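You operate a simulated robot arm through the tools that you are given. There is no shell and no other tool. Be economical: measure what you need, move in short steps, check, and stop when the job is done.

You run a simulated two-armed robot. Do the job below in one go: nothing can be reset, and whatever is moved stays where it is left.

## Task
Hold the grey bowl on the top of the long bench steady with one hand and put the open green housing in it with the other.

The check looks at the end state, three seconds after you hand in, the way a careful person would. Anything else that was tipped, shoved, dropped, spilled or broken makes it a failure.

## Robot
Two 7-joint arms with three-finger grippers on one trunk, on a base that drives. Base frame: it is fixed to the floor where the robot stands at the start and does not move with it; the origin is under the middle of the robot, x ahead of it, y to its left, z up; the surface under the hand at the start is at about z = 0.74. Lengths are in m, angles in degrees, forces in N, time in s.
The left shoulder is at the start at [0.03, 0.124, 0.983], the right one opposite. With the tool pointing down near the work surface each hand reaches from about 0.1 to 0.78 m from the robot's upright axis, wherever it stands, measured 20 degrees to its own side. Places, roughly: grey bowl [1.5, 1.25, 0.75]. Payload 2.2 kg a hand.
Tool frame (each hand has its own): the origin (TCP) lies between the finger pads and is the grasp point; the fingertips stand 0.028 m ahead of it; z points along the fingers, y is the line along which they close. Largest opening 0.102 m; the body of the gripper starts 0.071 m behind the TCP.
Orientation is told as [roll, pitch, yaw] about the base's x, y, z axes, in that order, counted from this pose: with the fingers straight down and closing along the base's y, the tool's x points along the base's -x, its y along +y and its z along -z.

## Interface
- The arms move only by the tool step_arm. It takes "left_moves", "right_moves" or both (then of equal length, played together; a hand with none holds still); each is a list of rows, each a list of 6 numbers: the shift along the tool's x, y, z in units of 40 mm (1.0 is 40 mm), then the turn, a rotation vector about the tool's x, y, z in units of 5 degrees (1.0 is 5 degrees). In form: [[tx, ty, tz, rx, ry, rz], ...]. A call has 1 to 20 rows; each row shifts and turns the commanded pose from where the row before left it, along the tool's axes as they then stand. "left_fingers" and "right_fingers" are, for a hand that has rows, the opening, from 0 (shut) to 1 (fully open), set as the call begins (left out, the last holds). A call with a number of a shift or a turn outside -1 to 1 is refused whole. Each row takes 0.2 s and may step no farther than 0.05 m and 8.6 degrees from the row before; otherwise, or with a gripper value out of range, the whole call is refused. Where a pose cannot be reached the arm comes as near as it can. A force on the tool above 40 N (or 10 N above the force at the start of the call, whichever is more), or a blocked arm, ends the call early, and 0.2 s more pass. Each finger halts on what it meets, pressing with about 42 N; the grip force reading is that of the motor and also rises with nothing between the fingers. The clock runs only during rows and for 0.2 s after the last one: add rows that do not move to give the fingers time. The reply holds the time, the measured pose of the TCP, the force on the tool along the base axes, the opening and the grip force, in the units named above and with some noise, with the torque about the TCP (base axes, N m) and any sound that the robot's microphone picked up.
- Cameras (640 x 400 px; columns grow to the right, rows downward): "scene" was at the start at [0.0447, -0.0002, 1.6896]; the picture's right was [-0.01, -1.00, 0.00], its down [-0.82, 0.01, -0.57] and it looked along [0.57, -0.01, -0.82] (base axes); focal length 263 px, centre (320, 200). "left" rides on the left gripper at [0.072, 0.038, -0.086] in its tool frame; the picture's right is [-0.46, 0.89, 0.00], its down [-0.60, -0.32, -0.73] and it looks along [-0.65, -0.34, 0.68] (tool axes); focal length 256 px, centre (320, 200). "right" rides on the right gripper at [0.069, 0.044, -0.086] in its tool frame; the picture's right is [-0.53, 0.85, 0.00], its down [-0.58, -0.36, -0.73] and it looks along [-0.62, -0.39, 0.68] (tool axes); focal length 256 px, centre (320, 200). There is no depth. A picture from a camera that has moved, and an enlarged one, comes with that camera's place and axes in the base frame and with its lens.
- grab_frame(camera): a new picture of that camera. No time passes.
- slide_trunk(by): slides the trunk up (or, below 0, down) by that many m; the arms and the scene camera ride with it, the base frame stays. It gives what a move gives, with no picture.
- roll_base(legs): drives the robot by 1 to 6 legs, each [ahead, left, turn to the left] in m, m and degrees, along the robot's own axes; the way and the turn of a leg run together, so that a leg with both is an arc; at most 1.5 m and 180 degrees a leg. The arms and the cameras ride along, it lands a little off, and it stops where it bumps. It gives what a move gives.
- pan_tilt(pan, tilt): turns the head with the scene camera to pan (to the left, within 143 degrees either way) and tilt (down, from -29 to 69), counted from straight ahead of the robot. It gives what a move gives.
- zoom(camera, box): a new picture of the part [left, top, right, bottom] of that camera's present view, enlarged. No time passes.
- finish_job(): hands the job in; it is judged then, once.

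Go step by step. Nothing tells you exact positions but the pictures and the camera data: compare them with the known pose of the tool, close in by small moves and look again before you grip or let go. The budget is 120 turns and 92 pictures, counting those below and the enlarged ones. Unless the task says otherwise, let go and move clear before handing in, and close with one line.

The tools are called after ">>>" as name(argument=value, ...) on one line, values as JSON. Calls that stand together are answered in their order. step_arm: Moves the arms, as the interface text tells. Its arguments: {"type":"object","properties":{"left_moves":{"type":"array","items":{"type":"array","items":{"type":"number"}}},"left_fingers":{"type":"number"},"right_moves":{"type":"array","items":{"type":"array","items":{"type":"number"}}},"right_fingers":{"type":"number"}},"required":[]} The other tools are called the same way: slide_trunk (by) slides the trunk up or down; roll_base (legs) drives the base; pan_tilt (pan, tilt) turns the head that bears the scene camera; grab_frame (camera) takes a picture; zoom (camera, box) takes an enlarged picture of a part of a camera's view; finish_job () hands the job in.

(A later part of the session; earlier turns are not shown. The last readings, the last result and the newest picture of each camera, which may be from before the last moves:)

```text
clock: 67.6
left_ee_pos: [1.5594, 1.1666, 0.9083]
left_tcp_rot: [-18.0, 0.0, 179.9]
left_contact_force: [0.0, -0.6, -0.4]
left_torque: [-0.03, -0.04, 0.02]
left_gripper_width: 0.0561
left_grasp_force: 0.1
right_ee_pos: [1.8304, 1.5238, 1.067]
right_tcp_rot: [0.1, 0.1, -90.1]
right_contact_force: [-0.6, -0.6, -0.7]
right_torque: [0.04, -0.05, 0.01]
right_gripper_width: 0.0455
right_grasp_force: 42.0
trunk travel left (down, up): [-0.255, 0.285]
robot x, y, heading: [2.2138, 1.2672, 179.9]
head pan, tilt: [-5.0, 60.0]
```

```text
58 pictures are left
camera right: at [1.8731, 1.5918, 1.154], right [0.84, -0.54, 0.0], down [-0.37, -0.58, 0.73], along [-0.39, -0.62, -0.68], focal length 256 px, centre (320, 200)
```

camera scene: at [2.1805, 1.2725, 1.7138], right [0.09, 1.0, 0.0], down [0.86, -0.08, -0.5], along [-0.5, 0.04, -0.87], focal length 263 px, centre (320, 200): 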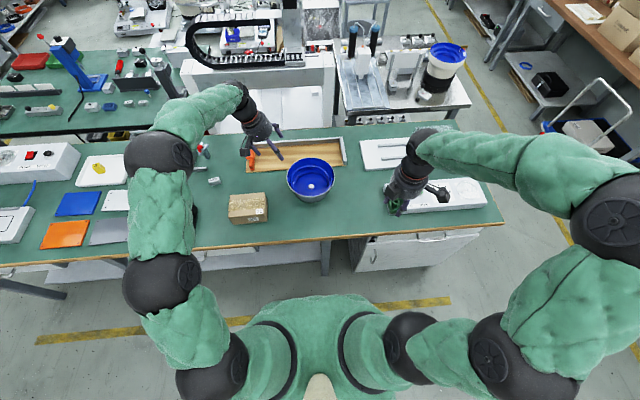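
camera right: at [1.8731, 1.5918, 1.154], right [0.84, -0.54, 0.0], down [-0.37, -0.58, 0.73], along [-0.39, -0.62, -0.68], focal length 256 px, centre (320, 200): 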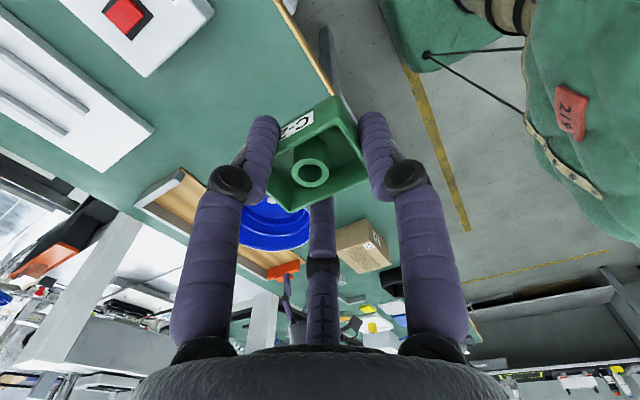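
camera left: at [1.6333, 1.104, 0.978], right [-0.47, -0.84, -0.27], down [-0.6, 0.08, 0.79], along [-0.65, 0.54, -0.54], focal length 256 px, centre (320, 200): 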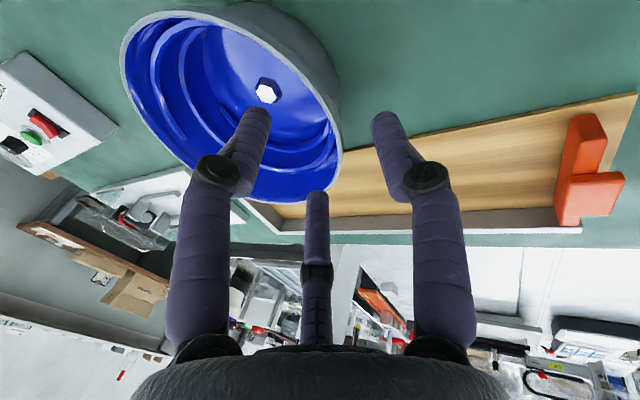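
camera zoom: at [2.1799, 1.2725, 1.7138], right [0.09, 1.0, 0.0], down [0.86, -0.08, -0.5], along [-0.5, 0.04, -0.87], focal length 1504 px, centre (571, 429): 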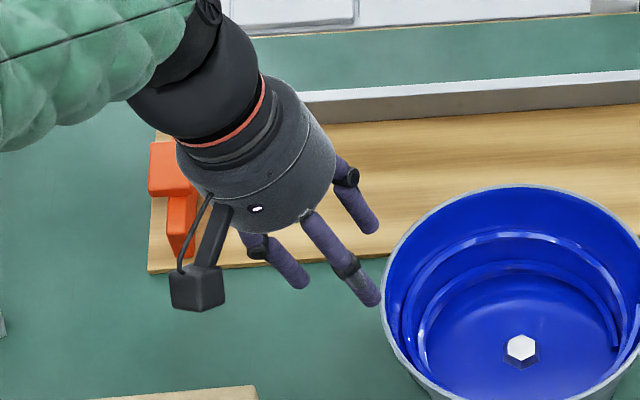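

The drawn fingers form a tripod (one on tool +y, two on −y), symmetric about the closing line, so my approach holds: one finger outside, the others inside. Descending halfway and checking.

>>> step_arm(left_moves=[[0.03, -0.02, 0.5, 0, 0, 0], [0.03, -0.02, 0.5, 0, 0, 0], [0, 0, 0, 0, 0, 0]], left_fingers=0.6)

>>> zoom(camera="scene", box=[248, 125, 344, 200])

>>> grab_frame(camera="left")

```text
clock: 68.4
left_ee_pos: [1.5643, 1.1818, 0.8692]
left_tcp_rot: [-18.1, 0.0, 179.9]
left_contact_force: [1.0, -0.4, -0.2]
left_torque: [-0.04, 0.03, 0.01]
left_gripper_width: 0.0612
left_grasp_force: 0.1
right_ee_pos: [1.8303, 1.5239, 1.067]
right_tcp_rot: [0.1, 0.0, -90.1]
right_contact_force: [1.2, 0.0, 0.3]
right_torque: [0.0, 0.0, -0.03]
right_gripper_width: 0.0453
right_grasp_force: 42.3
trunk travel left (down, up): [-0.255, 0.285]
robot x, y, heading: [2.2167, 1.2678, 179.8]
head pan, tilt: [-5.0, 60.0]
```

```text
5.33 times, centred on (296, 162) of scene
camera zoom: at [2.1806, 1.2725, 1.7139], right [0.09, 1.0, 0.0], down [0.86, -0.08, -0.5], along [-0.5, 0.04, -0.87], focal length 1403 px, centre (448, 400)
```

zoom: 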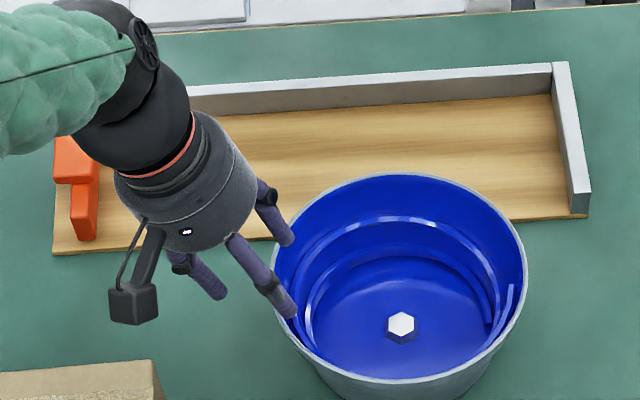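

```text
56 pictures are left
camera left: at [1.6362, 1.1187, 0.9407], right [-0.47, -0.84, -0.27], down [-0.6, 0.08, 0.79], along [-0.65, 0.53, -0.54], focal length 256 px, centre (320, 200)
```

left: 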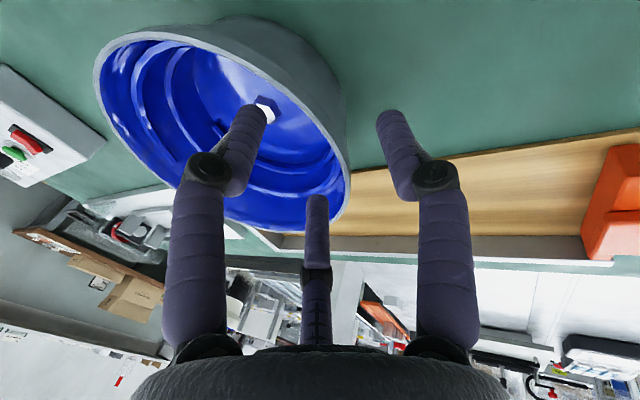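

Fingertips are at rim level, and the inner ones sit close to the wall, so I open wider before going the last ~19 mm down.

>>> step_arm(left_moves=[[0, 0, 0, 0, 0, 0], [0, 0, 0, 0, 0, 0]], left_fingers=0.95)

>>> step_arm(left_moves=[[-0.05, 0.02, 0.23, 0, 0, 0], [0, 0, 0.23, 0, 0, 0], [0, 0, 0, 0, 0, 0]])

>>> zoom(camera="scene", box=[248, 125, 344, 200])

>>> grab_frame(camera="left")

```text
clock: 69.0
left_ee_pos: [1.5638, 1.1825, 0.8709]
left_tcp_rot: [-17.9, 0.0, 180.0]
left_contact_force: [0.2, 0.5, -0.6]
left_torque: [0.0, 0.0, -0.01]
left_gripper_width: 0.0969
left_grasp_force: 0.0
right_ee_pos: [1.8301, 1.5232, 1.0675]
right_tcp_rot: [0.0, -0.1, -90.1]
right_contact_force: [0.2, 0.4, -0.2]
right_torque: [-0.02, 0.0, 0.02]
right_gripper_width: 0.0453
right_grasp_force: 42.2
trunk travel left (down, up): [-0.255, 0.285]
robot x, y, heading: [2.2181, 1.2667, 179.7]
head pan, tilt: [-5.0, 60.0]
```

```text
clock: 69.8
left_ee_pos: [1.5612, 1.1861, 0.8521]
left_tcp_rot: [-18.0, 0.1, 179.9]
left_contact_force: [-0.6, -0.9, -0.7]
left_torque: [0.01, -0.01, 0.0]
left_gripper_width: 0.0969
left_grasp_force: 0.1
right_ee_pos: [1.8303, 1.5245, 1.0666]
right_tcp_rot: [0.1, 0.0, -90.1]
right_contact_force: [0.0, 1.0, 0.3]
right_torque: [-0.01, 0.0, 0.03]
right_gripper_width: 0.0453
right_grasp_force: 42.8
trunk travel left (down, up): [-0.255, 0.285]
robot x, y, heading: [2.215, 1.2678, 180.0]
head pan, tilt: [-5.0, 60.0]
```

```text
5.33 times, centred on (296, 162) of scene
camera zoom: at [2.1805, 1.2725, 1.7139], right [0.09, 1.0, 0.0], down [0.86, -0.08, -0.5], along [-0.5, 0.04, -0.87], focal length 1403 px, centre (448, 400)
```

zoom: 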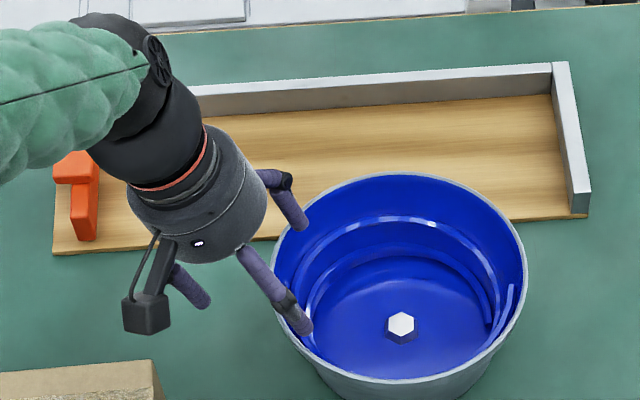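

```text
54 pictures are left
camera left: at [1.6329, 1.1237, 0.9228], right [-0.47, -0.84, -0.27], down [-0.6, 0.08, 0.79], along [-0.65, 0.53, -0.54], focal length 256 px, centre (320, 200)
```

left: 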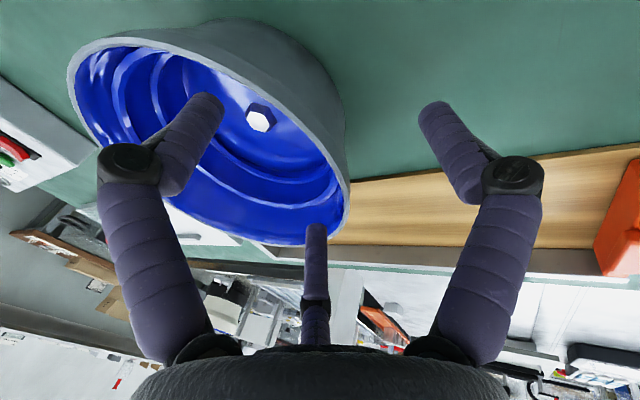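

Straddling the wall without contact. I close gradually: first to 0.45, then check force.

>>> step_arm(left_moves=[[0, 0, 0, 0, 0, 0], [0, 0, 0, 0, 0, 0], [0, 0, 0, 0, 0, 0]], left_fingers=0.3)

>>> zoom(camera="scene", box=[248, 125, 344, 200])

>>> grab_frame(camera="left")

```text
clock: 70.6
left_ee_pos: [1.561, 1.1868, 0.8525]
left_tcp_rot: [-18.0, -0.1, 179.9]
left_contact_force: [0.9, -0.3, 6.0]
left_torque: [0.02, -0.14, -0.01]
left_gripper_width: 0.0317
left_grasp_force: 0.5
right_ee_pos: [1.8305, 1.5239, 1.0668]
right_tcp_rot: [0.0, 0.1, -90.1]
right_contact_force: [0.2, -0.3, -0.2]
right_torque: [0.01, -0.02, -0.03]
right_gripper_width: 0.0451
right_grasp_force: 41.5
trunk travel left (down, up): [-0.255, 0.285]
robot x, y, heading: [2.2147, 1.2642, 179.8]
head pan, tilt: [-5.0, 60.0]
```

```text
5.33 times, centred on (296, 162) of scene
camera zoom: at [2.1813, 1.2725, 1.7139], right [0.09, 1.0, 0.0], down [0.86, -0.08, -0.5], along [-0.5, 0.04, -0.87], focal length 1403 px, centre (448, 400)
```

zoom: 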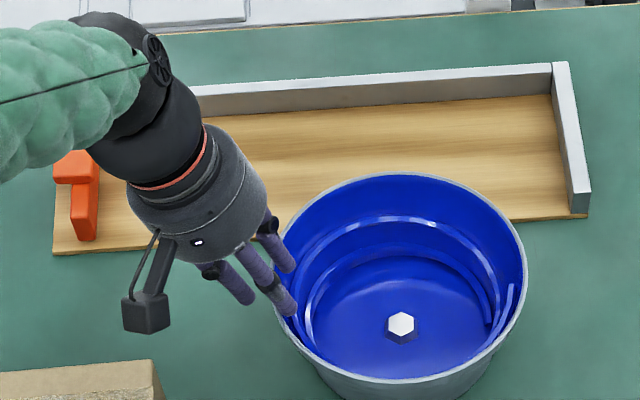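

```text
52 pictures are left
camera left: at [1.6331, 1.1236, 0.9238], right [-0.47, -0.84, -0.27], down [-0.6, 0.08, 0.79], along [-0.65, 0.53, -0.54], focal length 256 px, centre (320, 200)
```

left: 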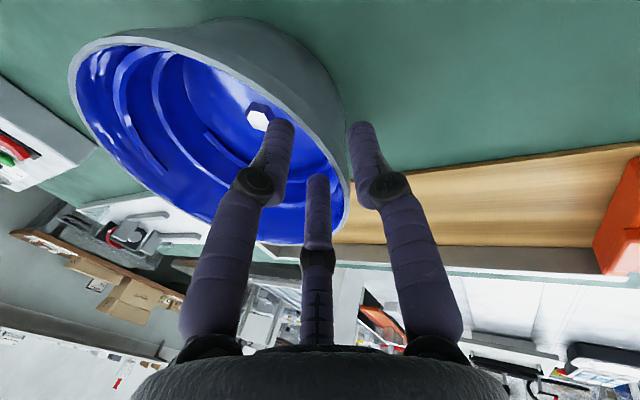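

A 6 N upward push on the near inner finger suggests its tip touches the spiral ledge. I back off 5 mm along the tool and re-read.

>>> step_arm(left_moves=[[0, 0, -0.12, 0, 0, 0], [0, 0, 0, 0, 0, 0]])

```text
clock: 71.2
left_ee_pos: [1.5607, 1.1841, 0.8571]
left_tcp_rot: [-17.9, 0.1, 179.9]
left_contact_force: [0.9, -0.2, -0.2]
left_torque: [-0.02, 0.02, -0.02]
left_gripper_width: 0.0306
left_grasp_force: 0.1
right_ee_pos: [1.8286, 1.5242, 1.0662]
right_tcp_rot: [0.0, 0.0, -90.1]
right_contact_force: [0.7, 0.1, 0.4]
right_torque: [0.0, 0.0, 0.03]
right_gripper_width: 0.0452
right_grasp_force: 42.3
trunk travel left (down, up): [-0.255, 0.285]
robot x, y, heading: [2.2156, 1.2645, 179.9]
head pan, tilt: [-5.0, 60.0]
```

Contact gone. Closing further in small steps.

>>> step_arm(left_moves=[[0, 0, 0, 0, 0, 0]], left_fingers=0.2)

>>> step_arm(left_moves=[[0, 0, 0, 0, 0, 0]], left_fingers=0.12)

>>> zoom(camera="scene", box=[248, 125, 344, 200])

>>> zoom(camera="left", box=[200, 60, 440, 210])

```text
clock: 71.6
left_ee_pos: [1.5605, 1.1847, 0.8572]
left_tcp_rot: [-18.0, 0.0, 180.0]
left_contact_force: [0.2, 0.3, 0.6]
left_torque: [0.02, 0.02, -0.02]
left_gripper_width: 0.0203
left_grasp_force: 0.1
right_ee_pos: [1.8292, 1.5236, 1.0677]
right_tcp_rot: [0.0, 0.0, -90.1]
right_contact_force: [-0.1, -0.3, -0.8]
right_torque: [0.02, 0.01, 0.0]
right_gripper_width: 0.0452
right_grasp_force: 42.3
trunk travel left (down, up): [-0.255, 0.285]
robot x, y, heading: [2.2147, 1.267, 179.8]
head pan, tilt: [-5.0, 60.0]
```

```text
clock: 72.0
left_ee_pos: [1.5597, 1.184, 0.8577]
left_tcp_rot: [-18.1, 0.0, 179.9]
left_contact_force: [0.9, 0.3, 0.4]
left_torque: [-0.02, 0.01, 0.01]
left_gripper_width: 0.0121
left_grasp_force: 0.0
right_ee_pos: [1.8304, 1.524, 1.0663]
right_tcp_rot: [-0.1, 0.0, -90.0]
right_contact_force: [0.5, 0.1, -1.3]
right_torque: [-0.03, -0.02, 0.02]
right_gripper_width: 0.0455
right_grasp_force: 42.2
trunk travel left (down, up): [-0.255, 0.285]
robot x, y, heading: [2.2163, 1.2651, 180.1]
head pan, tilt: [-5.0, 60.0]
```

```text
5.33 times, centred on (296, 162) of scene
camera zoom: at [2.1805, 1.2725, 1.7138], right [0.09, 1.0, 0.0], down [0.86, -0.08, -0.5], along [-0.5, 0.04, -0.87], focal length 1403 px, centre (448, 400)
```

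zoom: 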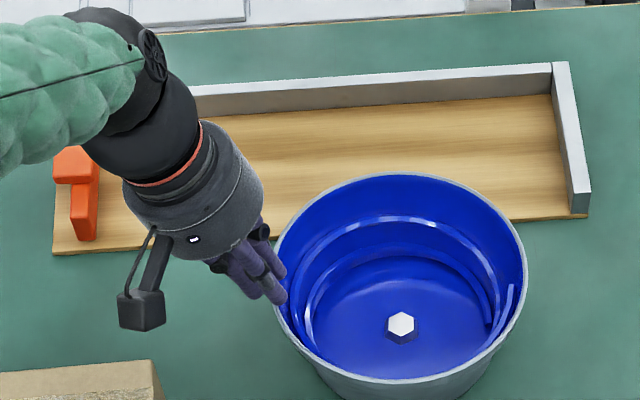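

```text
2.67 times, centred on (320, 135) of left
camera zoom: at [1.6332, 1.1217, 0.928], right [-0.47, -0.84, -0.27], down [-0.6, 0.08, 0.79], along [-0.65, 0.54, -0.54], focal length 683 px, centre (320, 373)
```

zoom: 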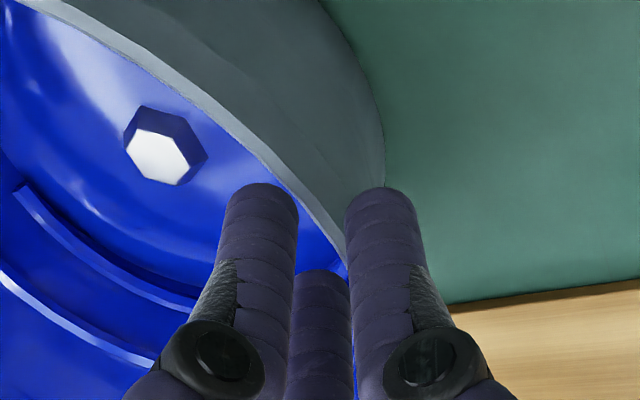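

The wall lies neatly between the fingers (12 mm gap). Closing fully.

>>> step_arm(left_moves=[[0, 0, 0, 0, 0, 0], [0, 0, 0, 0, 0, 0]], left_fingers=0)

>>> zoom(camera="left", box=[200, 60, 440, 210])

>>> zoom(camera="scene", box=[248, 125, 344, 200])

```text
clock: 72.6
left_ee_pos: [1.5609, 1.1849, 0.8576]
left_tcp_rot: [-18.0, 0.0, 179.8]
left_contact_force: [0.2, 0.3, 1.1]
left_torque: [0.02, 0.04, 0.04]
left_gripper_width: 0.002
left_grasp_force: 32.1
right_ee_pos: [1.831, 1.5244, 1.0679]
right_tcp_rot: [0.1, 0.0, -90.1]
right_contact_force: [0.0, 0.2, -0.6]
right_torque: [-0.01, -0.03, 0.0]
right_gripper_width: 0.0456
right_grasp_force: 41.7
trunk travel left (down, up): [-0.255, 0.285]
robot x, y, heading: [2.2113, 1.264, 179.9]
head pan, tilt: [-5.0, 60.0]
```

```text
2.67 times, centred on (320, 135) of left
camera zoom: at [1.6332, 1.1217, 0.928], right [-0.47, -0.84, -0.27], down [-0.6, 0.08, 0.79], along [-0.65, 0.54, -0.54], focal length 683 px, centre (320, 373)
```

zoom: 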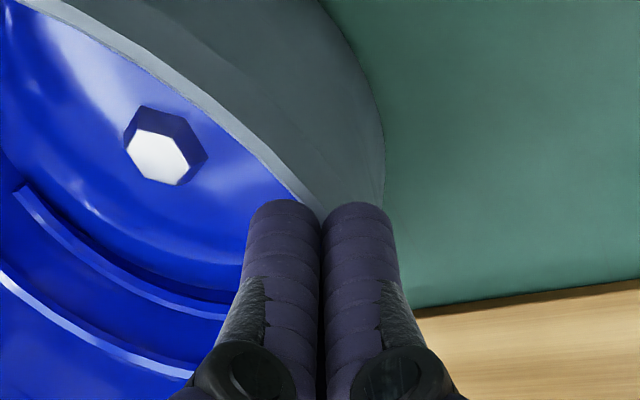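

```text
5.33 times, centred on (296, 162) of scene
camera zoom: at [2.1805, 1.2725, 1.7138], right [0.09, 1.0, 0.0], down [0.86, -0.08, -0.5], along [-0.5, 0.04, -0.87], focal length 1403 px, centre (448, 400)
```

zoom: 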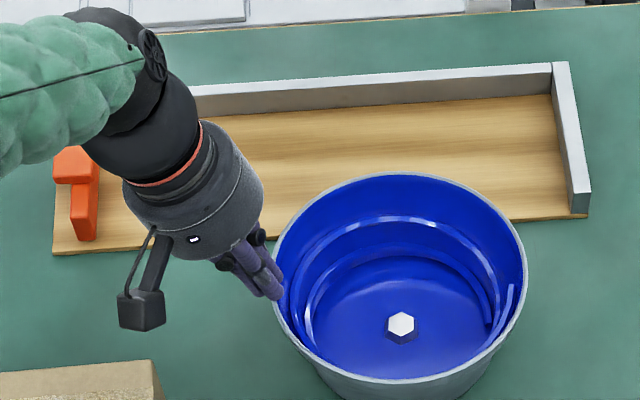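

Width 2 mm at 32 N — plausibly the thin wall. I check with a waiting row, then a 1 mm tug to see whether force appears.

>>> step_arm(left_moves=[[0, 0, 0, 0, 0, 0], [0, 0, 0, 0, 0, 0]])

>>> step_arm(left_moves=[[0, -0.04, 0, 0, 0, 0]])

```text
clock: 73.2
left_ee_pos: [1.5607, 1.1831, 0.857]
left_tcp_rot: [-17.9, 0.1, 179.9]
left_contact_force: [0.8, 0.4, 0.2]
left_torque: [-0.01, -0.05, 0.02]
left_gripper_width: 0.0021
left_grasp_force: 31.9
right_ee_pos: [1.8307, 1.5247, 1.0676]
right_tcp_rot: [0.0, -0.1, -90.2]
right_contact_force: [-0.2, -0.3, -0.4]
right_torque: [-0.01, 0.02, 0.0]
right_gripper_width: 0.0454
right_grasp_force: 42.5
trunk travel left (down, up): [-0.255, 0.285]
robot x, y, heading: [2.2158, 1.2666, 179.9]
head pan, tilt: [-5.0, 60.0]
```

```text
clock: 73.6
left_ee_pos: [1.5604, 1.1864, 0.8574]
left_tcp_rot: [-18.1, 0.1, 179.9]
left_contact_force: [0.2, 1.0, -0.2]
left_torque: [-0.03, 0.0, 0.0]
left_gripper_width: 0.0021
left_grasp_force: 31.3
right_ee_pos: [1.8306, 1.5247, 1.0674]
right_tcp_rot: [0.1, 0.0, -90.2]
right_contact_force: [-0.7, 0.0, 0.5]
right_torque: [-0.01, 0.01, -0.02]
right_gripper_width: 0.045
right_grasp_force: 42.3
trunk travel left (down, up): [-0.255, 0.285]
robot x, y, heading: [2.213, 1.267, 179.9]
head pan, tilt: [-5.0, 60.0]
```

No clear reaction, so either I closed just at the rim's top or the bowl moved along. A picture tells: if gripped, the bolt stays put in the hand view.

>>> step_arm(left_moves=[[0, 0.08, 0, 0, 0, 0], [0, 0, 0, 0, 0, 0]])

>>> zoom(camera="left", box=[200, 60, 440, 210])

```text
clock: 74.2
left_ee_pos: [1.5604, 1.182, 0.8579]
left_tcp_rot: [-17.9, 0.0, 179.9]
left_contact_force: [-0.4, 0.2, -0.1]
left_torque: [0.0, -0.02, 0.0]
left_gripper_width: 0.0021
left_grasp_force: 31.6
right_ee_pos: [1.8305, 1.524, 1.0667]
right_tcp_rot: [0.0, 0.0, -90.0]
right_contact_force: [-0.1, -1.1, -0.5]
right_torque: [0.01, 0.02, 0.02]
right_gripper_width: 0.0452
right_grasp_force: 41.9
trunk travel left (down, up): [-0.255, 0.285]
robot x, y, heading: [2.219, 1.2656, 179.9]
head pan, tilt: [-5.0, 60.0]
```

```text
2.67 times, centred on (320, 135) of left
camera zoom: at [1.6332, 1.1208, 0.9272], right [-0.47, -0.84, -0.27], down [-0.6, 0.08, 0.79], along [-0.65, 0.54, -0.54], focal length 683 px, centre (320, 373)
```

zoom: 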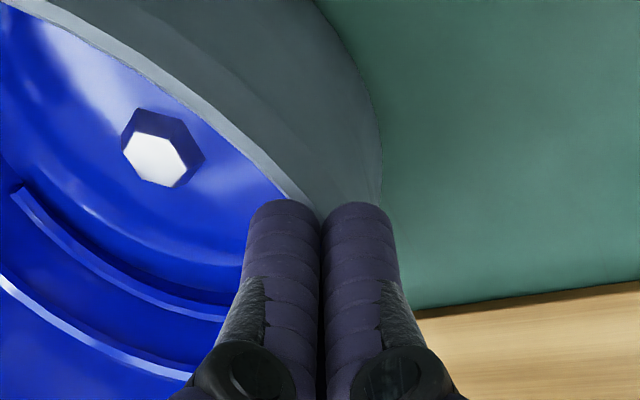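

The bolt shifted in view, so nothing is gripped: the fingertips only reached the rim's top edge. I reopen halfway and descend ~9 mm more in small steps, watching force.

>>> step_arm(left_moves=[[0, 0, -0.05, 0, 0, 0], [0, 0, 0, 0, 0, 0], [0, 0, 0, 0, 0, 0]], left_fingers=0.5)

>>> step_arm(left_moves=[[-0.05, 0, 0.12, 0, 0, 0], [0, 0, 0.1, 0, 0, 0]])

>>> step_arm(left_moves=[[0, 0, 0.06, 0, 0, 0], [0, 0, 0.06, 0, 0, 0]])

```text
clock: 75.0
left_ee_pos: [1.5606, 1.1834, 0.8583]
left_tcp_rot: [-17.9, -0.1, 180.1]
left_contact_force: [-0.2, -0.1, 1.1]
left_torque: [-0.01, 0.01, -0.01]
left_gripper_width: 0.0509
left_grasp_force: 0.1
right_ee_pos: [1.8304, 1.5254, 1.0682]
right_tcp_rot: [0.0, 0.0, -90.0]
right_contact_force: [0.6, -1.2, 0.1]
right_torque: [0.03, 0.02, 0.0]
right_gripper_width: 0.0453
right_grasp_force: 42.2
trunk travel left (down, up): [-0.255, 0.285]
robot x, y, heading: [2.2147, 1.2658, 179.7]
head pan, tilt: [-5.0, 60.0]
```

```text
clock: 75.6
left_ee_pos: [1.5597, 1.1858, 0.8505]
left_tcp_rot: [-18.0, 0.0, 179.9]
left_contact_force: [-0.7, 0.3, -0.9]
left_torque: [-0.02, 0.02, -0.01]
left_gripper_width: 0.051
left_grasp_force: 0.1
right_ee_pos: [1.8295, 1.5232, 1.0674]
right_tcp_rot: [0.0, 0.0, -90.1]
right_contact_force: [-0.8, 0.4, -0.6]
right_torque: [0.0, 0.01, 0.0]
right_gripper_width: 0.0451
right_grasp_force: 42.6
trunk travel left (down, up): [-0.255, 0.285]
robot x, y, heading: [2.2143, 1.2647, 179.8]
head pan, tilt: [-5.0, 60.0]
```

```text
clock: 76.2
left_ee_pos: [1.5599, 1.1859, 0.8457]
left_tcp_rot: [-18.0, 0.0, 180.0]
left_contact_force: [-0.3, 0.2, -0.8]
left_torque: [0.0, 0.0, -0.01]
left_gripper_width: 0.051
left_grasp_force: 0.0
right_ee_pos: [1.8306, 1.5242, 1.0685]
right_tcp_rot: [0.0, 0.0, -90.1]
right_contact_force: [0.4, -0.2, -0.5]
right_torque: [-0.02, 0.0, -0.03]
right_gripper_width: 0.0454
right_grasp_force: 41.7
trunk travel left (down, up): [-0.255, 0.285]
robot x, y, heading: [2.2094, 1.2641, 180.0]
head pan, tilt: [-5.0, 60.0]
```

No contact at this depth. Closing stepwise with checks.

>>> step_arm(left_moves=[[0, 0, 0, 0, 0, 0], [0, 0, 0, 0, 0, 0]], left_fingers=0.33)

>>> zoom(camera="left", box=[200, 60, 440, 210])

```text
clock: 76.8
left_ee_pos: [1.561, 1.1872, 0.8461]
left_tcp_rot: [-18.1, 0.0, 179.9]
left_contact_force: [-0.1, 5.6, 2.7]
left_torque: [0.12, -0.07, 0.08]
left_gripper_width: 0.0356
left_grasp_force: 1.4
right_ee_pos: [1.8291, 1.5237, 1.0679]
right_tcp_rot: [0.0, 0.0, -90.1]
right_contact_force: [0.0, 0.3, 0.9]
right_torque: [0.01, 0.02, -0.01]
right_gripper_width: 0.0455
right_grasp_force: 41.4
trunk travel left (down, up): [-0.255, 0.285]
robot x, y, heading: [2.2175, 1.2665, 179.8]
head pan, tilt: [-5.0, 60.0]
```

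```text
2.67 times, centred on (320, 135) of left
camera zoom: at [1.6316, 1.125, 0.9168], right [-0.47, -0.84, -0.27], down [-0.6, 0.08, 0.79], along [-0.65, 0.54, -0.54], focal length 683 px, centre (320, 373)
```

zoom: 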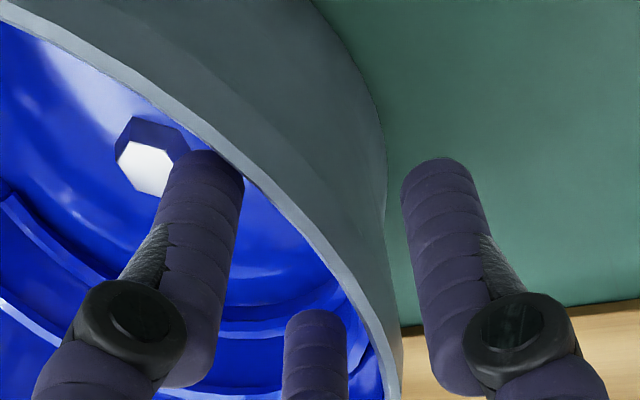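

Inner near finger touches first while the far inner and the outer still have ~5 mm; so the bowl's centre is a bit further in −x. I reopen, shift −x by 7 mm, and close again.

>>> step_arm(left_moves=[[0, 0, 0, 0, 0, 0], [-0.17, -0.03, 0, 0, 0, 0], [0, 0, 0, 0, 0, 0]], left_fingers=0.5)

>>> step_arm(left_moves=[[0, 0, 0, 0, 0, 0], [0, 0, 0, 0, 0, 0]], left_fingers=0.33)

>>> zoom(camera="left", box=[200, 60, 440, 210])

```text
clock: 77.6
left_ee_pos: [1.5517, 1.1873, 0.8468]
left_tcp_rot: [-18.0, -0.1, 179.9]
left_contact_force: [0.1, -0.5, 0.0]
left_torque: [0.01, 0.04, -0.01]
left_gripper_width: 0.051
left_grasp_force: 0.1
right_ee_pos: [1.8298, 1.5248, 1.0677]
right_tcp_rot: [0.0, 0.0, -90.1]
right_contact_force: [0.4, 0.0, -1.0]
right_torque: [-0.01, -0.02, -0.03]
right_gripper_width: 0.0452
right_grasp_force: 42.6
trunk travel left (down, up): [-0.255, 0.285]
robot x, y, heading: [2.2157, 1.265, 180.0]
head pan, tilt: [-5.0, 60.0]
```

```text
clock: 78.2
left_ee_pos: [1.5521, 1.1871, 0.8465]
left_tcp_rot: [-18.1, 0.0, 179.9]
left_contact_force: [0.3, -0.4, 0.4]
left_torque: [-0.02, 0.04, -0.03]
left_gripper_width: 0.0338
left_grasp_force: 0.1
right_ee_pos: [1.8289, 1.5243, 1.067]
right_tcp_rot: [0.1, -0.1, -90.0]
right_contact_force: [0.4, -0.9, -0.1]
right_torque: [0.01, 0.01, 0.0]
right_gripper_width: 0.0453
right_grasp_force: 42.0
trunk travel left (down, up): [-0.255, 0.285]
robot x, y, heading: [2.2156, 1.2657, 179.8]
head pan, tilt: [-5.0, 60.0]
```

```text
2.67 times, centred on (320, 135) of left
camera zoom: at [1.6249, 1.1247, 0.9173], right [-0.47, -0.84, -0.27], down [-0.6, 0.08, 0.79], along [-0.65, 0.54, -0.54], focal length 683 px, centre (320, 373)
```

zoom: 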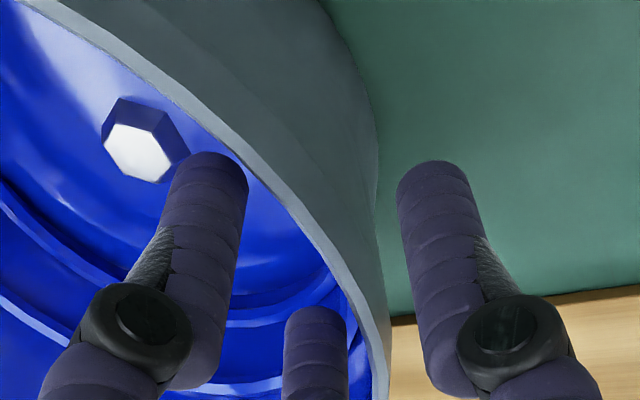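

Now nearly balanced on all three fingers. Continue closing in steps.

>>> step_arm(left_moves=[[0, 0, 0, 0, 0, 0], [0, 0, 0, 0, 0, 0]], left_fingers=0.22)

>>> step_arm(left_moves=[[0, 0, 0, 0, 0, 0]], left_fingers=0.17)

>>> zoom(camera="left", box=[200, 60, 440, 210])

```text
clock: 78.8
left_ee_pos: [1.5524, 1.1869, 0.845]
left_tcp_rot: [-17.9, 0.0, 180.0]
left_contact_force: [0.5, 5.0, 1.6]
left_torque: [0.07, -0.1, 0.08]
left_gripper_width: 0.0239
left_grasp_force: 1.2
right_ee_pos: [1.8286, 1.5236, 1.0674]
right_tcp_rot: [0.1, -0.1, -90.0]
right_contact_force: [0.3, 0.3, -0.7]
right_torque: [-0.02, -0.01, 0.03]
right_gripper_width: 0.0452
right_grasp_force: 41.9
trunk travel left (down, up): [-0.255, 0.285]
robot x, y, heading: [2.2153, 1.2649, 179.9]
head pan, tilt: [-5.0, 60.0]
```

```text
clock: 79.2
left_ee_pos: [1.5529, 1.1872, 0.8466]
left_tcp_rot: [-18.0, 0.1, 180.0]
left_contact_force: [0.5, 4.1, 2.7]
left_torque: [0.11, -0.05, 0.04]
left_gripper_width: 0.0194
left_grasp_force: 1.7
right_ee_pos: [1.8299, 1.5248, 1.0671]
right_tcp_rot: [0.1, 0.0, -90.1]
right_contact_force: [-0.7, 0.8, -0.4]
right_torque: [0.01, 0.04, 0.02]
right_gripper_width: 0.0455
right_grasp_force: 42.1
trunk travel left (down, up): [-0.255, 0.285]
robot x, y, heading: [2.2153, 1.2683, 180.2]
head pan, tilt: [-5.0, 60.0]
```

```text
2.67 times, centred on (320, 135) of left
camera zoom: at [1.625, 1.1252, 0.9175], right [-0.47, -0.84, -0.27], down [-0.6, 0.08, 0.79], along [-0.65, 0.53, -0.54], focal length 683 px, centre (320, 373)
```

zoom: 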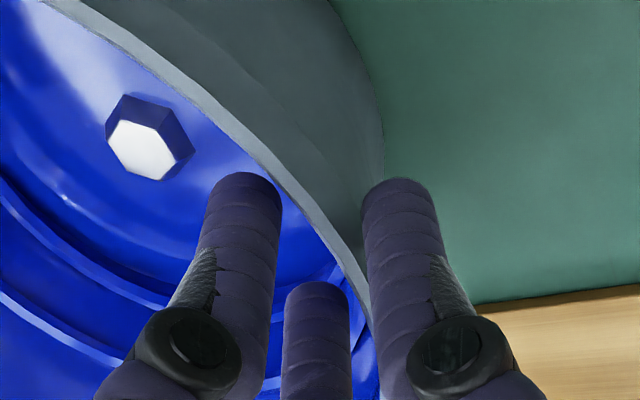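

Contact comes on the inside ledge at this depth, nudging the bowl a mm. I reopen, raise ~4 mm (fingers then between rim top and ledge), shift slightly inward, and close again.

>>> step_arm(left_moves=[[0, 0, 0, 0, 0, 0], [0, -0.04, -0.11, 0, 0, 0], [0, 0, 0, 0, 0, 0]], left_fingers=0.35)

>>> step_arm(left_moves=[[0, 0, 0, 0, 0, 0], [0, 0, 0, 0, 0, 0]], left_fingers=0.14)

>>> step_arm(left_moves=[[0, 0, 0, 0, 0, 0]], left_fingers=0.08)

>>> zoom(camera="left", box=[200, 60, 440, 210])

```text
clock: 80.0
left_ee_pos: [1.5521, 1.1869, 0.8521]
left_tcp_rot: [-18.0, 0.0, 180.0]
left_contact_force: [-0.5, -0.4, 0.0]
left_torque: [0.03, 0.01, 0.0]
left_gripper_width: 0.0357
left_grasp_force: 0.1
right_ee_pos: [1.8304, 1.524, 1.0678]
right_tcp_rot: [0.0, 0.0, -90.1]
right_contact_force: [-0.2, -0.3, -0.6]
right_torque: [0.01, 0.01, -0.02]
right_gripper_width: 0.0454
right_grasp_force: 42.4
trunk travel left (down, up): [-0.255, 0.285]
robot x, y, heading: [2.2149, 1.2652, 179.8]
head pan, tilt: [-5.0, 60.0]
```

```text
clock: 80.6
left_ee_pos: [1.5522, 1.1878, 0.8521]
left_tcp_rot: [-17.9, 0.0, 179.9]
left_contact_force: [-0.6, 0.8, 0.3]
left_torque: [-0.01, 0.0, 0.0]
left_gripper_width: 0.0143
left_grasp_force: 0.1
right_ee_pos: [1.8297, 1.5248, 1.0689]
right_tcp_rot: [0.0, 0.0, -90.2]
right_contact_force: [0.8, -0.5, -0.5]
right_torque: [-0.01, -0.02, 0.03]
right_gripper_width: 0.0454
right_grasp_force: 42.0
trunk travel left (down, up): [-0.255, 0.285]
robot x, y, heading: [2.219, 1.2665, 180.1]
head pan, tilt: [-5.0, 60.0]
```

```text
clock: 81.0
left_ee_pos: [1.5525, 1.1886, 0.8524]
left_tcp_rot: [-18.1, 0.0, 179.9]
left_contact_force: [-1.7, 4.8, 1.7]
left_torque: [0.09, -0.53, 0.3]
left_gripper_width: 0.0104
left_grasp_force: 37.1
right_ee_pos: [1.8303, 1.5246, 1.067]
right_tcp_rot: [0.1, 0.0, -90.0]
right_contact_force: [1.1, 0.1, -0.8]
right_torque: [-0.01, -0.02, 0.05]
right_gripper_width: 0.0452
right_grasp_force: 42.1
trunk travel left (down, up): [-0.255, 0.285]
robot x, y, heading: [2.2186, 1.264, 180.0]
head pan, tilt: [-5.0, 60.0]
```

```text
2.67 times, centred on (320, 135) of left
camera zoom: at [1.6245, 1.1261, 0.9226], right [-0.47, -0.84, -0.27], down [-0.6, 0.08, 0.79], along [-0.65, 0.53, -0.54], focal length 683 px, centre (320, 373)
```

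zoom: 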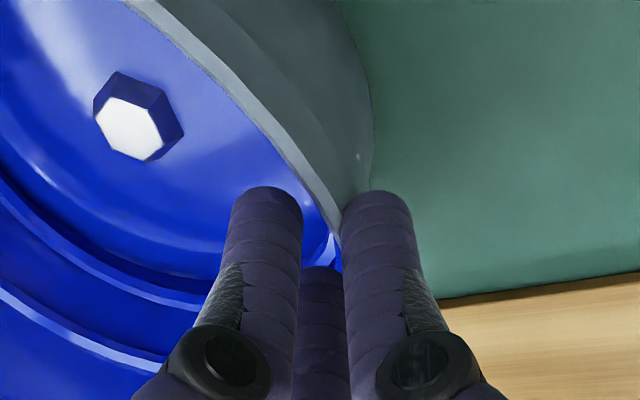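

Now it's holding: 10 mm, 37 N. I check that the bowl still stands level.

>>> zoom(camera="scene", box=[248, 125, 344, 200])

>>> step_arm(left_moves=[[0, 0, 0, 0, 0, 0]])

>>> grab_frame(camera="right")

```text
5.33 times, centred on (296, 162) of scene
camera zoom: at [2.1801, 1.2733, 1.7139], right [0.09, 1.0, 0.0], down [0.86, -0.08, -0.5], along [-0.5, 0.04, -0.87], focal length 1403 px, centre (448, 400)
```

zoom: 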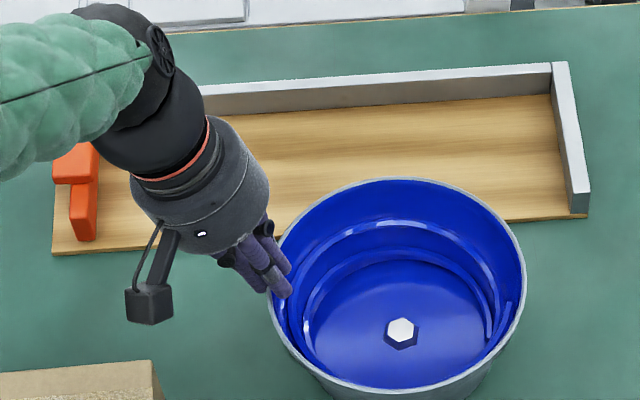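

```text
clock: 81.4
left_ee_pos: [1.554, 1.1876, 0.8518]
left_tcp_rot: [-18.0, 0.0, 179.9]
left_contact_force: [-1.1, 3.8, 2.7]
left_torque: [0.09, -0.66, 0.33]
left_gripper_width: 0.0095
left_grasp_force: 36.6
right_ee_pos: [1.8305, 1.5257, 1.0678]
right_tcp_rot: [-0.1, 0.0, -90.1]
right_contact_force: [-0.6, 0.0, 0.1]
right_torque: [-0.02, -0.01, 0.01]
right_gripper_width: 0.0455
right_grasp_force: 42.1
trunk travel left (down, up): [-0.255, 0.285]
robot x, y, heading: [2.2113, 1.2664, 179.8]
head pan, tilt: [-5.0, 60.0]
```

```text
41 pictures are left
camera right: at [1.8734, 1.5922, 1.154], right [0.84, -0.54, 0.0], down [-0.37, -0.58, 0.73], along [-0.39, -0.62, -0.68], focal length 256 px, centre (320, 200)
```

right: 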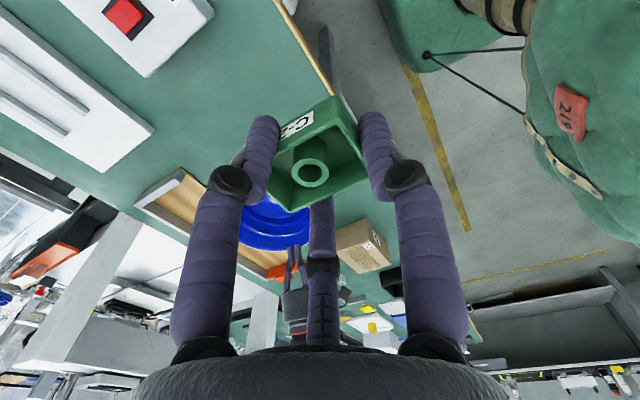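

The grip twists the bowl slightly (torque −0.6). I ease it to hold gently instead.

>>> step_arm(left_moves=[[0, 0, 0, 0, 0, 0], [0, 0, 0, 0, 0, 0]], left_fingers=0.1)

>>> zoom(camera="scene", box=[248, 125, 344, 200])

```text
clock: 82.0
left_ee_pos: [1.5525, 1.1888, 0.8512]
left_tcp_rot: [-18.0, 0.1, 179.9]
left_contact_force: [-1.1, 2.5, 0.8]
left_torque: [0.09, 0.08, 0.08]
left_gripper_width: 0.011
left_grasp_force: 0.6
right_ee_pos: [1.8309, 1.525, 1.0672]
right_tcp_rot: [0.0, 0.0, -90.1]
right_contact_force: [0.3, -0.3, 0.3]
right_torque: [0.01, 0.02, 0.03]
right_gripper_width: 0.0451
right_grasp_force: 41.7
trunk travel left (down, up): [-0.255, 0.285]
robot x, y, heading: [2.2172, 1.2639, 179.9]
head pan, tilt: [-5.0, 60.0]
```

```text
5.33 times, centred on (296, 162) of scene
camera zoom: at [2.1805, 1.2729, 1.7138], right [0.09, 1.0, 0.0], down [0.86, -0.08, -0.5], along [-0.5, 0.04, -0.87], focal length 1403 px, centre (448, 400)
```

zoom: 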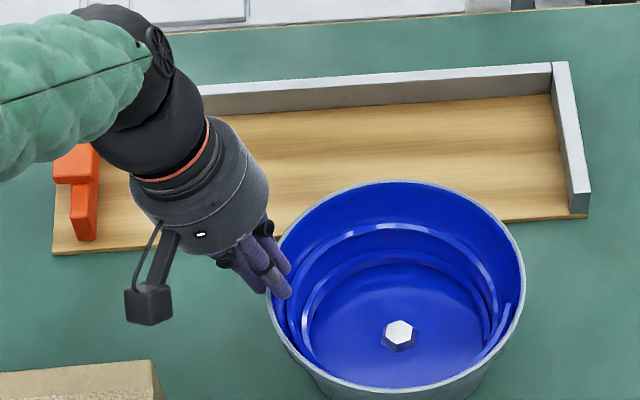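

Loosely enclosed now; I tighten by a hair to hold with a modest force.

>>> step_arm(left_moves=[[0.03, -0.03, 0, 0, 0, 0], [0, 0, 0, 0, 0, 0]], left_fingers=0.095)

>>> step_arm(left_moves=[[0, 0, 0, 0, 0, 0], [0, 0, 0, 0, 0, 0]], left_fingers=0.088)

```text
clock: 82.6
left_ee_pos: [1.5538, 1.1882, 0.8522]
left_tcp_rot: [-18.0, 0.0, 179.8]
left_contact_force: [0.8, -2.4, -1.0]
left_torque: [-0.07, 0.07, 0.04]
left_gripper_width: 0.0111
left_grasp_force: 1.4
right_ee_pos: [1.8292, 1.5238, 1.0675]
right_tcp_rot: [0.1, 0.0, -90.1]
right_contact_force: [-0.2, -0.1, -1.0]
right_torque: [-0.01, -0.03, 0.0]
right_gripper_width: 0.0455
right_grasp_force: 42.1
trunk travel left (down, up): [-0.255, 0.285]
robot x, y, heading: [2.2136, 1.2692, 179.9]
head pan, tilt: [-5.0, 60.0]
```

```text
clock: 83.2
left_ee_pos: [1.5542, 1.1884, 0.8517]
left_tcp_rot: [-18.1, 0.0, 179.9]
left_contact_force: [-2.7, 0.4, 0.7]
left_torque: [-0.07, -0.13, 0.39]
left_gripper_width: 0.01
left_grasp_force: 37.6
right_ee_pos: [1.8281, 1.5246, 1.0677]
right_tcp_rot: [0.0, 0.0, -90.1]
right_contact_force: [0.0, -0.4, -0.2]
right_torque: [0.02, -0.03, 0.0]
right_gripper_width: 0.0453
right_grasp_force: 42.1
trunk travel left (down, up): [-0.255, 0.285]
robot x, y, heading: [2.2125, 1.2649, 180.0]
head pan, tilt: [-5.0, 60.0]
```

Held firmly (37 N, small torque). Bowl centre now ≈(1.570,1.285). I bring the housing over the bowl, offset a bit to +y to land beside the bolt.

>>> step_arm(right_moves=[[-0.66, -0.81, 0, 0, 0, 0], [-0.66, -0.81, 0, 0, 0, 0], [-0.66, -0.81, 0, 0, 0, 0], [-0.66, -0.81, 0, 0, 0, 0], [-0.66, -0.81, 0, 0, 0, 0], [-0.66, -0.81, 0, 0, 0, 0], [-0.66, -0.81, 0, 0, 0, 0], [-0.66, -0.81, 0, 0, 0, 0], [0, 0, 0, 0, 0, 0]])

>>> zoom(camera="scene", box=[248, 110, 376, 200])

>>> grab_frame(camera="right")

```text
clock: 85.2
left_ee_pos: [1.5549, 1.1883, 0.8516]
left_tcp_rot: [-18.0, 0.1, 179.9]
left_contact_force: [-0.9, 1.1, 0.9]
left_torque: [0.01, 0.06, 0.01]
left_gripper_width: 0.0102
left_grasp_force: 1.2
right_ee_pos: [1.5719, 1.3135, 1.0706]
right_tcp_rot: [-0.1, 0.1, -90.2]
right_contact_force: [0.0, 0.0, 0.0]
right_torque: [0.0, -0.02, -0.02]
right_gripper_width: 0.0455
right_grasp_force: 41.6
trunk travel left (down, up): [-0.255, 0.285]
robot x, y, heading: [2.2137, 1.2641, 179.9]
head pan, tilt: [-5.0, 60.0]
```

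```text
4.44 times, centred on (312, 155) of scene
camera zoom: at [2.1802, 1.2727, 1.7138], right [0.09, 1.0, 0.0], down [0.86, -0.08, -0.5], along [-0.5, 0.04, -0.87], focal length 1169 px, centre (356, 400)
```

zoom: 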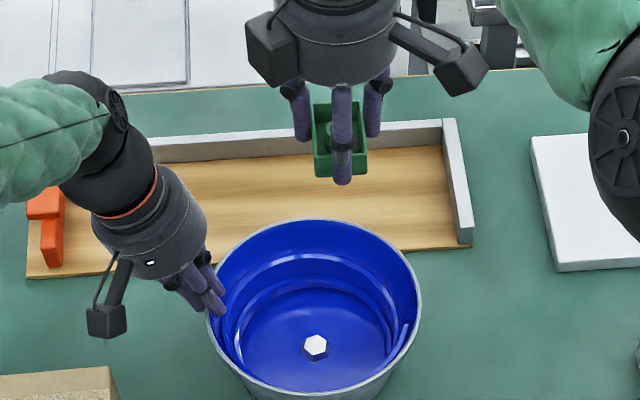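

```text
38 pictures are left
camera right: at [1.6155, 1.3812, 1.1561], right [0.84, -0.54, 0.0], down [-0.37, -0.58, 0.73], along [-0.39, -0.62, -0.68], focal length 256 px, centre (320, 200)
```

right: 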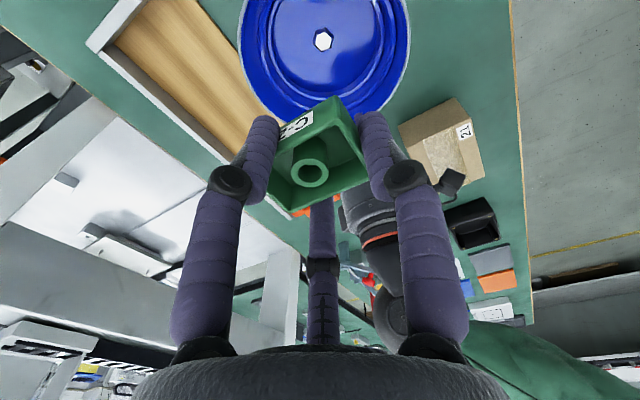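

The housing hangs over the bowl. I firm the left grip slightly and lower the right hand to just above rim depth, then check.

>>> step_arm(left_moves=[[0, 0, 0, 0, 0, 0], [0, 0, 0, 0, 0, 0], [0, 0, 0, 0, 0, 0], [0, 0, 0, 0, 0, 0], [0, 0, 0, 0, 0, 0]], left_fingers=0.075, right_moves=[[0.08, 0, 0.9, 0, 0, 0], [0, 0, 0.9, 0, 0, 0], [0, 0, 0.9, 0, 0, 0], [0, 0, 0.9, 0, 0, 0], [0, 0, 0.9, 0, 0, 0]])

>>> zoom(camera="scene", box=[248, 110, 376, 200])

>>> grab_frame(camera="right")

```text
clock: 86.4
left_ee_pos: [1.5544, 1.188, 0.8522]
left_tcp_rot: [-18.0, 0.1, 179.9]
left_contact_force: [-2.2, -2.5, -1.4]
left_torque: [-0.16, -0.37, 0.06]
left_gripper_width: 0.0094
left_grasp_force: 36.6
right_ee_pos: [1.5691, 1.3163, 0.8891]
right_tcp_rot: [0.0, 0.0, -90.1]
right_contact_force: [-0.1, 0.3, -0.6]
right_torque: [-0.01, 0.0, 0.0]
right_gripper_width: 0.0453
right_grasp_force: 42.0
trunk travel left (down, up): [-0.255, 0.285]
robot x, y, heading: [2.2151, 1.266, 179.8]
head pan, tilt: [-5.0, 60.0]
```

```text
4.44 times, centred on (312, 155) of scene
camera zoom: at [2.1799, 1.272, 1.7138], right [0.09, 1.0, 0.0], down [0.86, -0.08, -0.5], along [-0.5, 0.04, -0.87], focal length 1169 px, centre (356, 400)
```

zoom: 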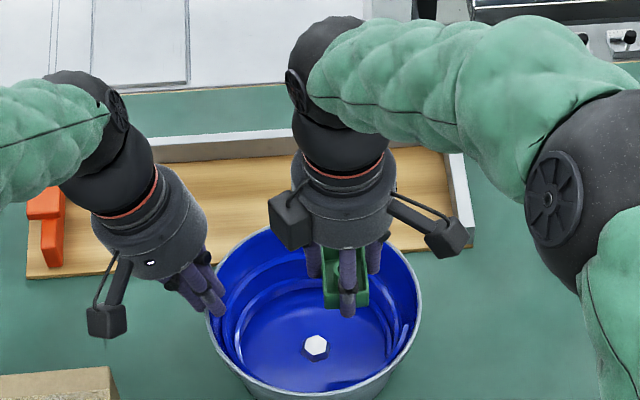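

```text
36 pictures are left
camera right: at [1.6124, 1.3841, 0.976], right [0.84, -0.54, 0.0], down [-0.37, -0.58, 0.73], along [-0.39, -0.62, -0.68], focal length 256 px, centre (320, 200)
```

right: 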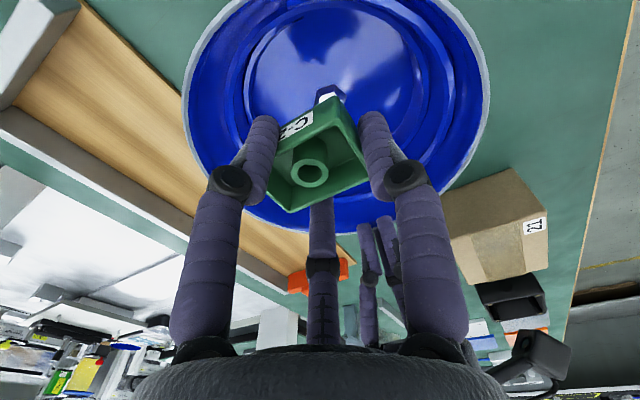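

Well centred inside the rim. Lowering in small steps to TCP z≈0.815.

>>> step_arm(right_moves=[[0, 0, 0.5, 0, 0, 0], [0, 0, 0.5, 0, 0, 0], [0, 0, 0.5, 0, 0, 0], [0, 0, 0.35, 0, 0, 0], [0, 0, 0, 0, 0, 0]])

>>> zoom(camera="scene", box=[248, 110, 376, 200])

>>> grab_frame(camera="right")

```text
clock: 87.6
left_ee_pos: [1.5529, 1.1889, 0.851]
left_tcp_rot: [-18.0, 0.1, 179.9]
left_contact_force: [-0.9, -2.4, -0.9]
left_torque: [-0.21, -0.51, 0.01]
left_gripper_width: 0.0095
left_grasp_force: 36.1
right_ee_pos: [1.5691, 1.317, 0.8135]
right_tcp_rot: [0.0, 0.1, -90.1]
right_contact_force: [0.3, -0.1, -0.6]
right_torque: [0.0, 0.01, 0.01]
right_gripper_width: 0.045
right_grasp_force: 42.0
trunk travel left (down, up): [-0.255, 0.285]
robot x, y, heading: [2.2168, 1.2587, 180.1]
head pan, tilt: [-5.0, 60.0]
```

```text
4.44 times, centred on (312, 155) of scene
camera zoom: at [2.18, 1.2721, 1.7138], right [0.09, 1.0, 0.0], down [0.86, -0.08, -0.5], along [-0.5, 0.04, -0.87], focal length 1169 px, centre (356, 400)
```

zoom: 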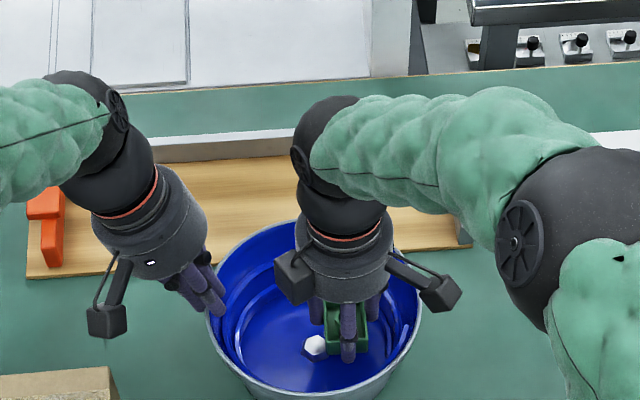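

```text
34 pictures are left
camera right: at [1.6121, 1.3841, 0.8996], right [0.84, -0.54, 0.0], down [-0.37, -0.58, 0.73], along [-0.39, -0.62, -0.68], focal length 256 px, centre (320, 200)
```

right: 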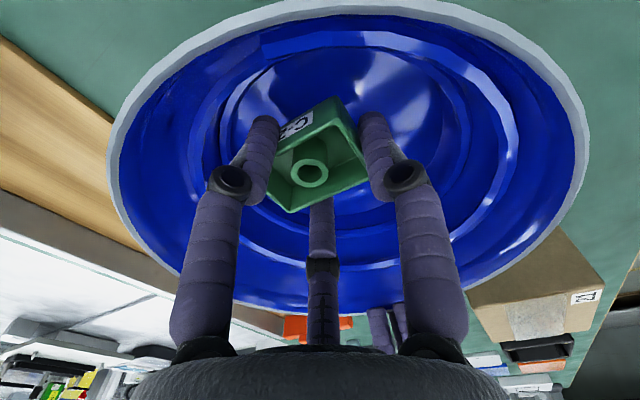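

No contact yet and clear of the walls; I inch lower.

>>> step_arm(right_moves=[[0, 0, 0.15, 0, 0, 0], [0, 0, 0.15, 0, 0, 0]])

>>> step_arm(right_moves=[[0, 0, 0.1, 0, 0, 0], [0, 0, 0.1, 0, 0, 0]])

>>> zoom(camera="scene", box=[288, 150, 360, 200])

```text
clock: 88.2
left_ee_pos: [1.5534, 1.1877, 0.8516]
left_tcp_rot: [-18.0, 0.1, 179.9]
left_contact_force: [-1.1, -2.0, -1.1]
left_torque: [-0.15, -0.28, 0.06]
left_gripper_width: 0.0094
left_grasp_force: 36.7
right_ee_pos: [1.5697, 1.3162, 0.8009]
right_tcp_rot: [-0.1, 0.0, -90.1]
right_contact_force: [0.7, 0.5, 0.2]
right_torque: [0.02, -0.03, 0.02]
right_gripper_width: 0.0453
right_grasp_force: 42.1
trunk travel left (down, up): [-0.255, 0.285]
robot x, y, heading: [2.2096, 1.2604, 179.9]
head pan, tilt: [-5.0, 60.0]
```

```text
clock: 88.8
left_ee_pos: [1.5534, 1.1889, 0.8519]
left_tcp_rot: [-17.9, 0.1, 180.0]
left_contact_force: [-0.5, -2.0, -2.3]
left_torque: [-0.15, -0.03, 0.16]
left_gripper_width: 0.0093
left_grasp_force: 37.1
right_ee_pos: [1.5705, 1.3169, 0.7933]
right_tcp_rot: [0.2, 0.0, -90.0]
right_contact_force: [-0.8, -0.5, -0.5]
right_torque: [-0.03, 0.02, -0.01]
right_gripper_width: 0.0451
right_grasp_force: 42.0
trunk travel left (down, up): [-0.255, 0.285]
robot x, y, heading: [2.2149, 1.2669, 180.0]
head pan, tilt: [-5.0, 60.0]
```

```text
8.00 times, centred on (324, 175) of scene
camera zoom: at [2.18, 1.2722, 1.7138], right [0.09, 1.0, 0.0], down [0.86, -0.08, -0.5], along [-0.5, 0.04, -0.87], focal length 2105 px, centre (288, 400)
```

zoom: 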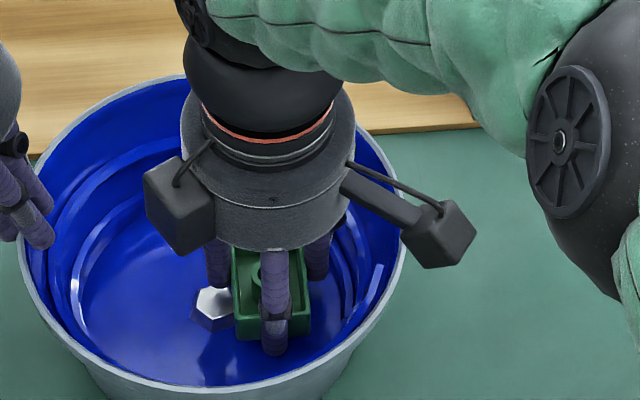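

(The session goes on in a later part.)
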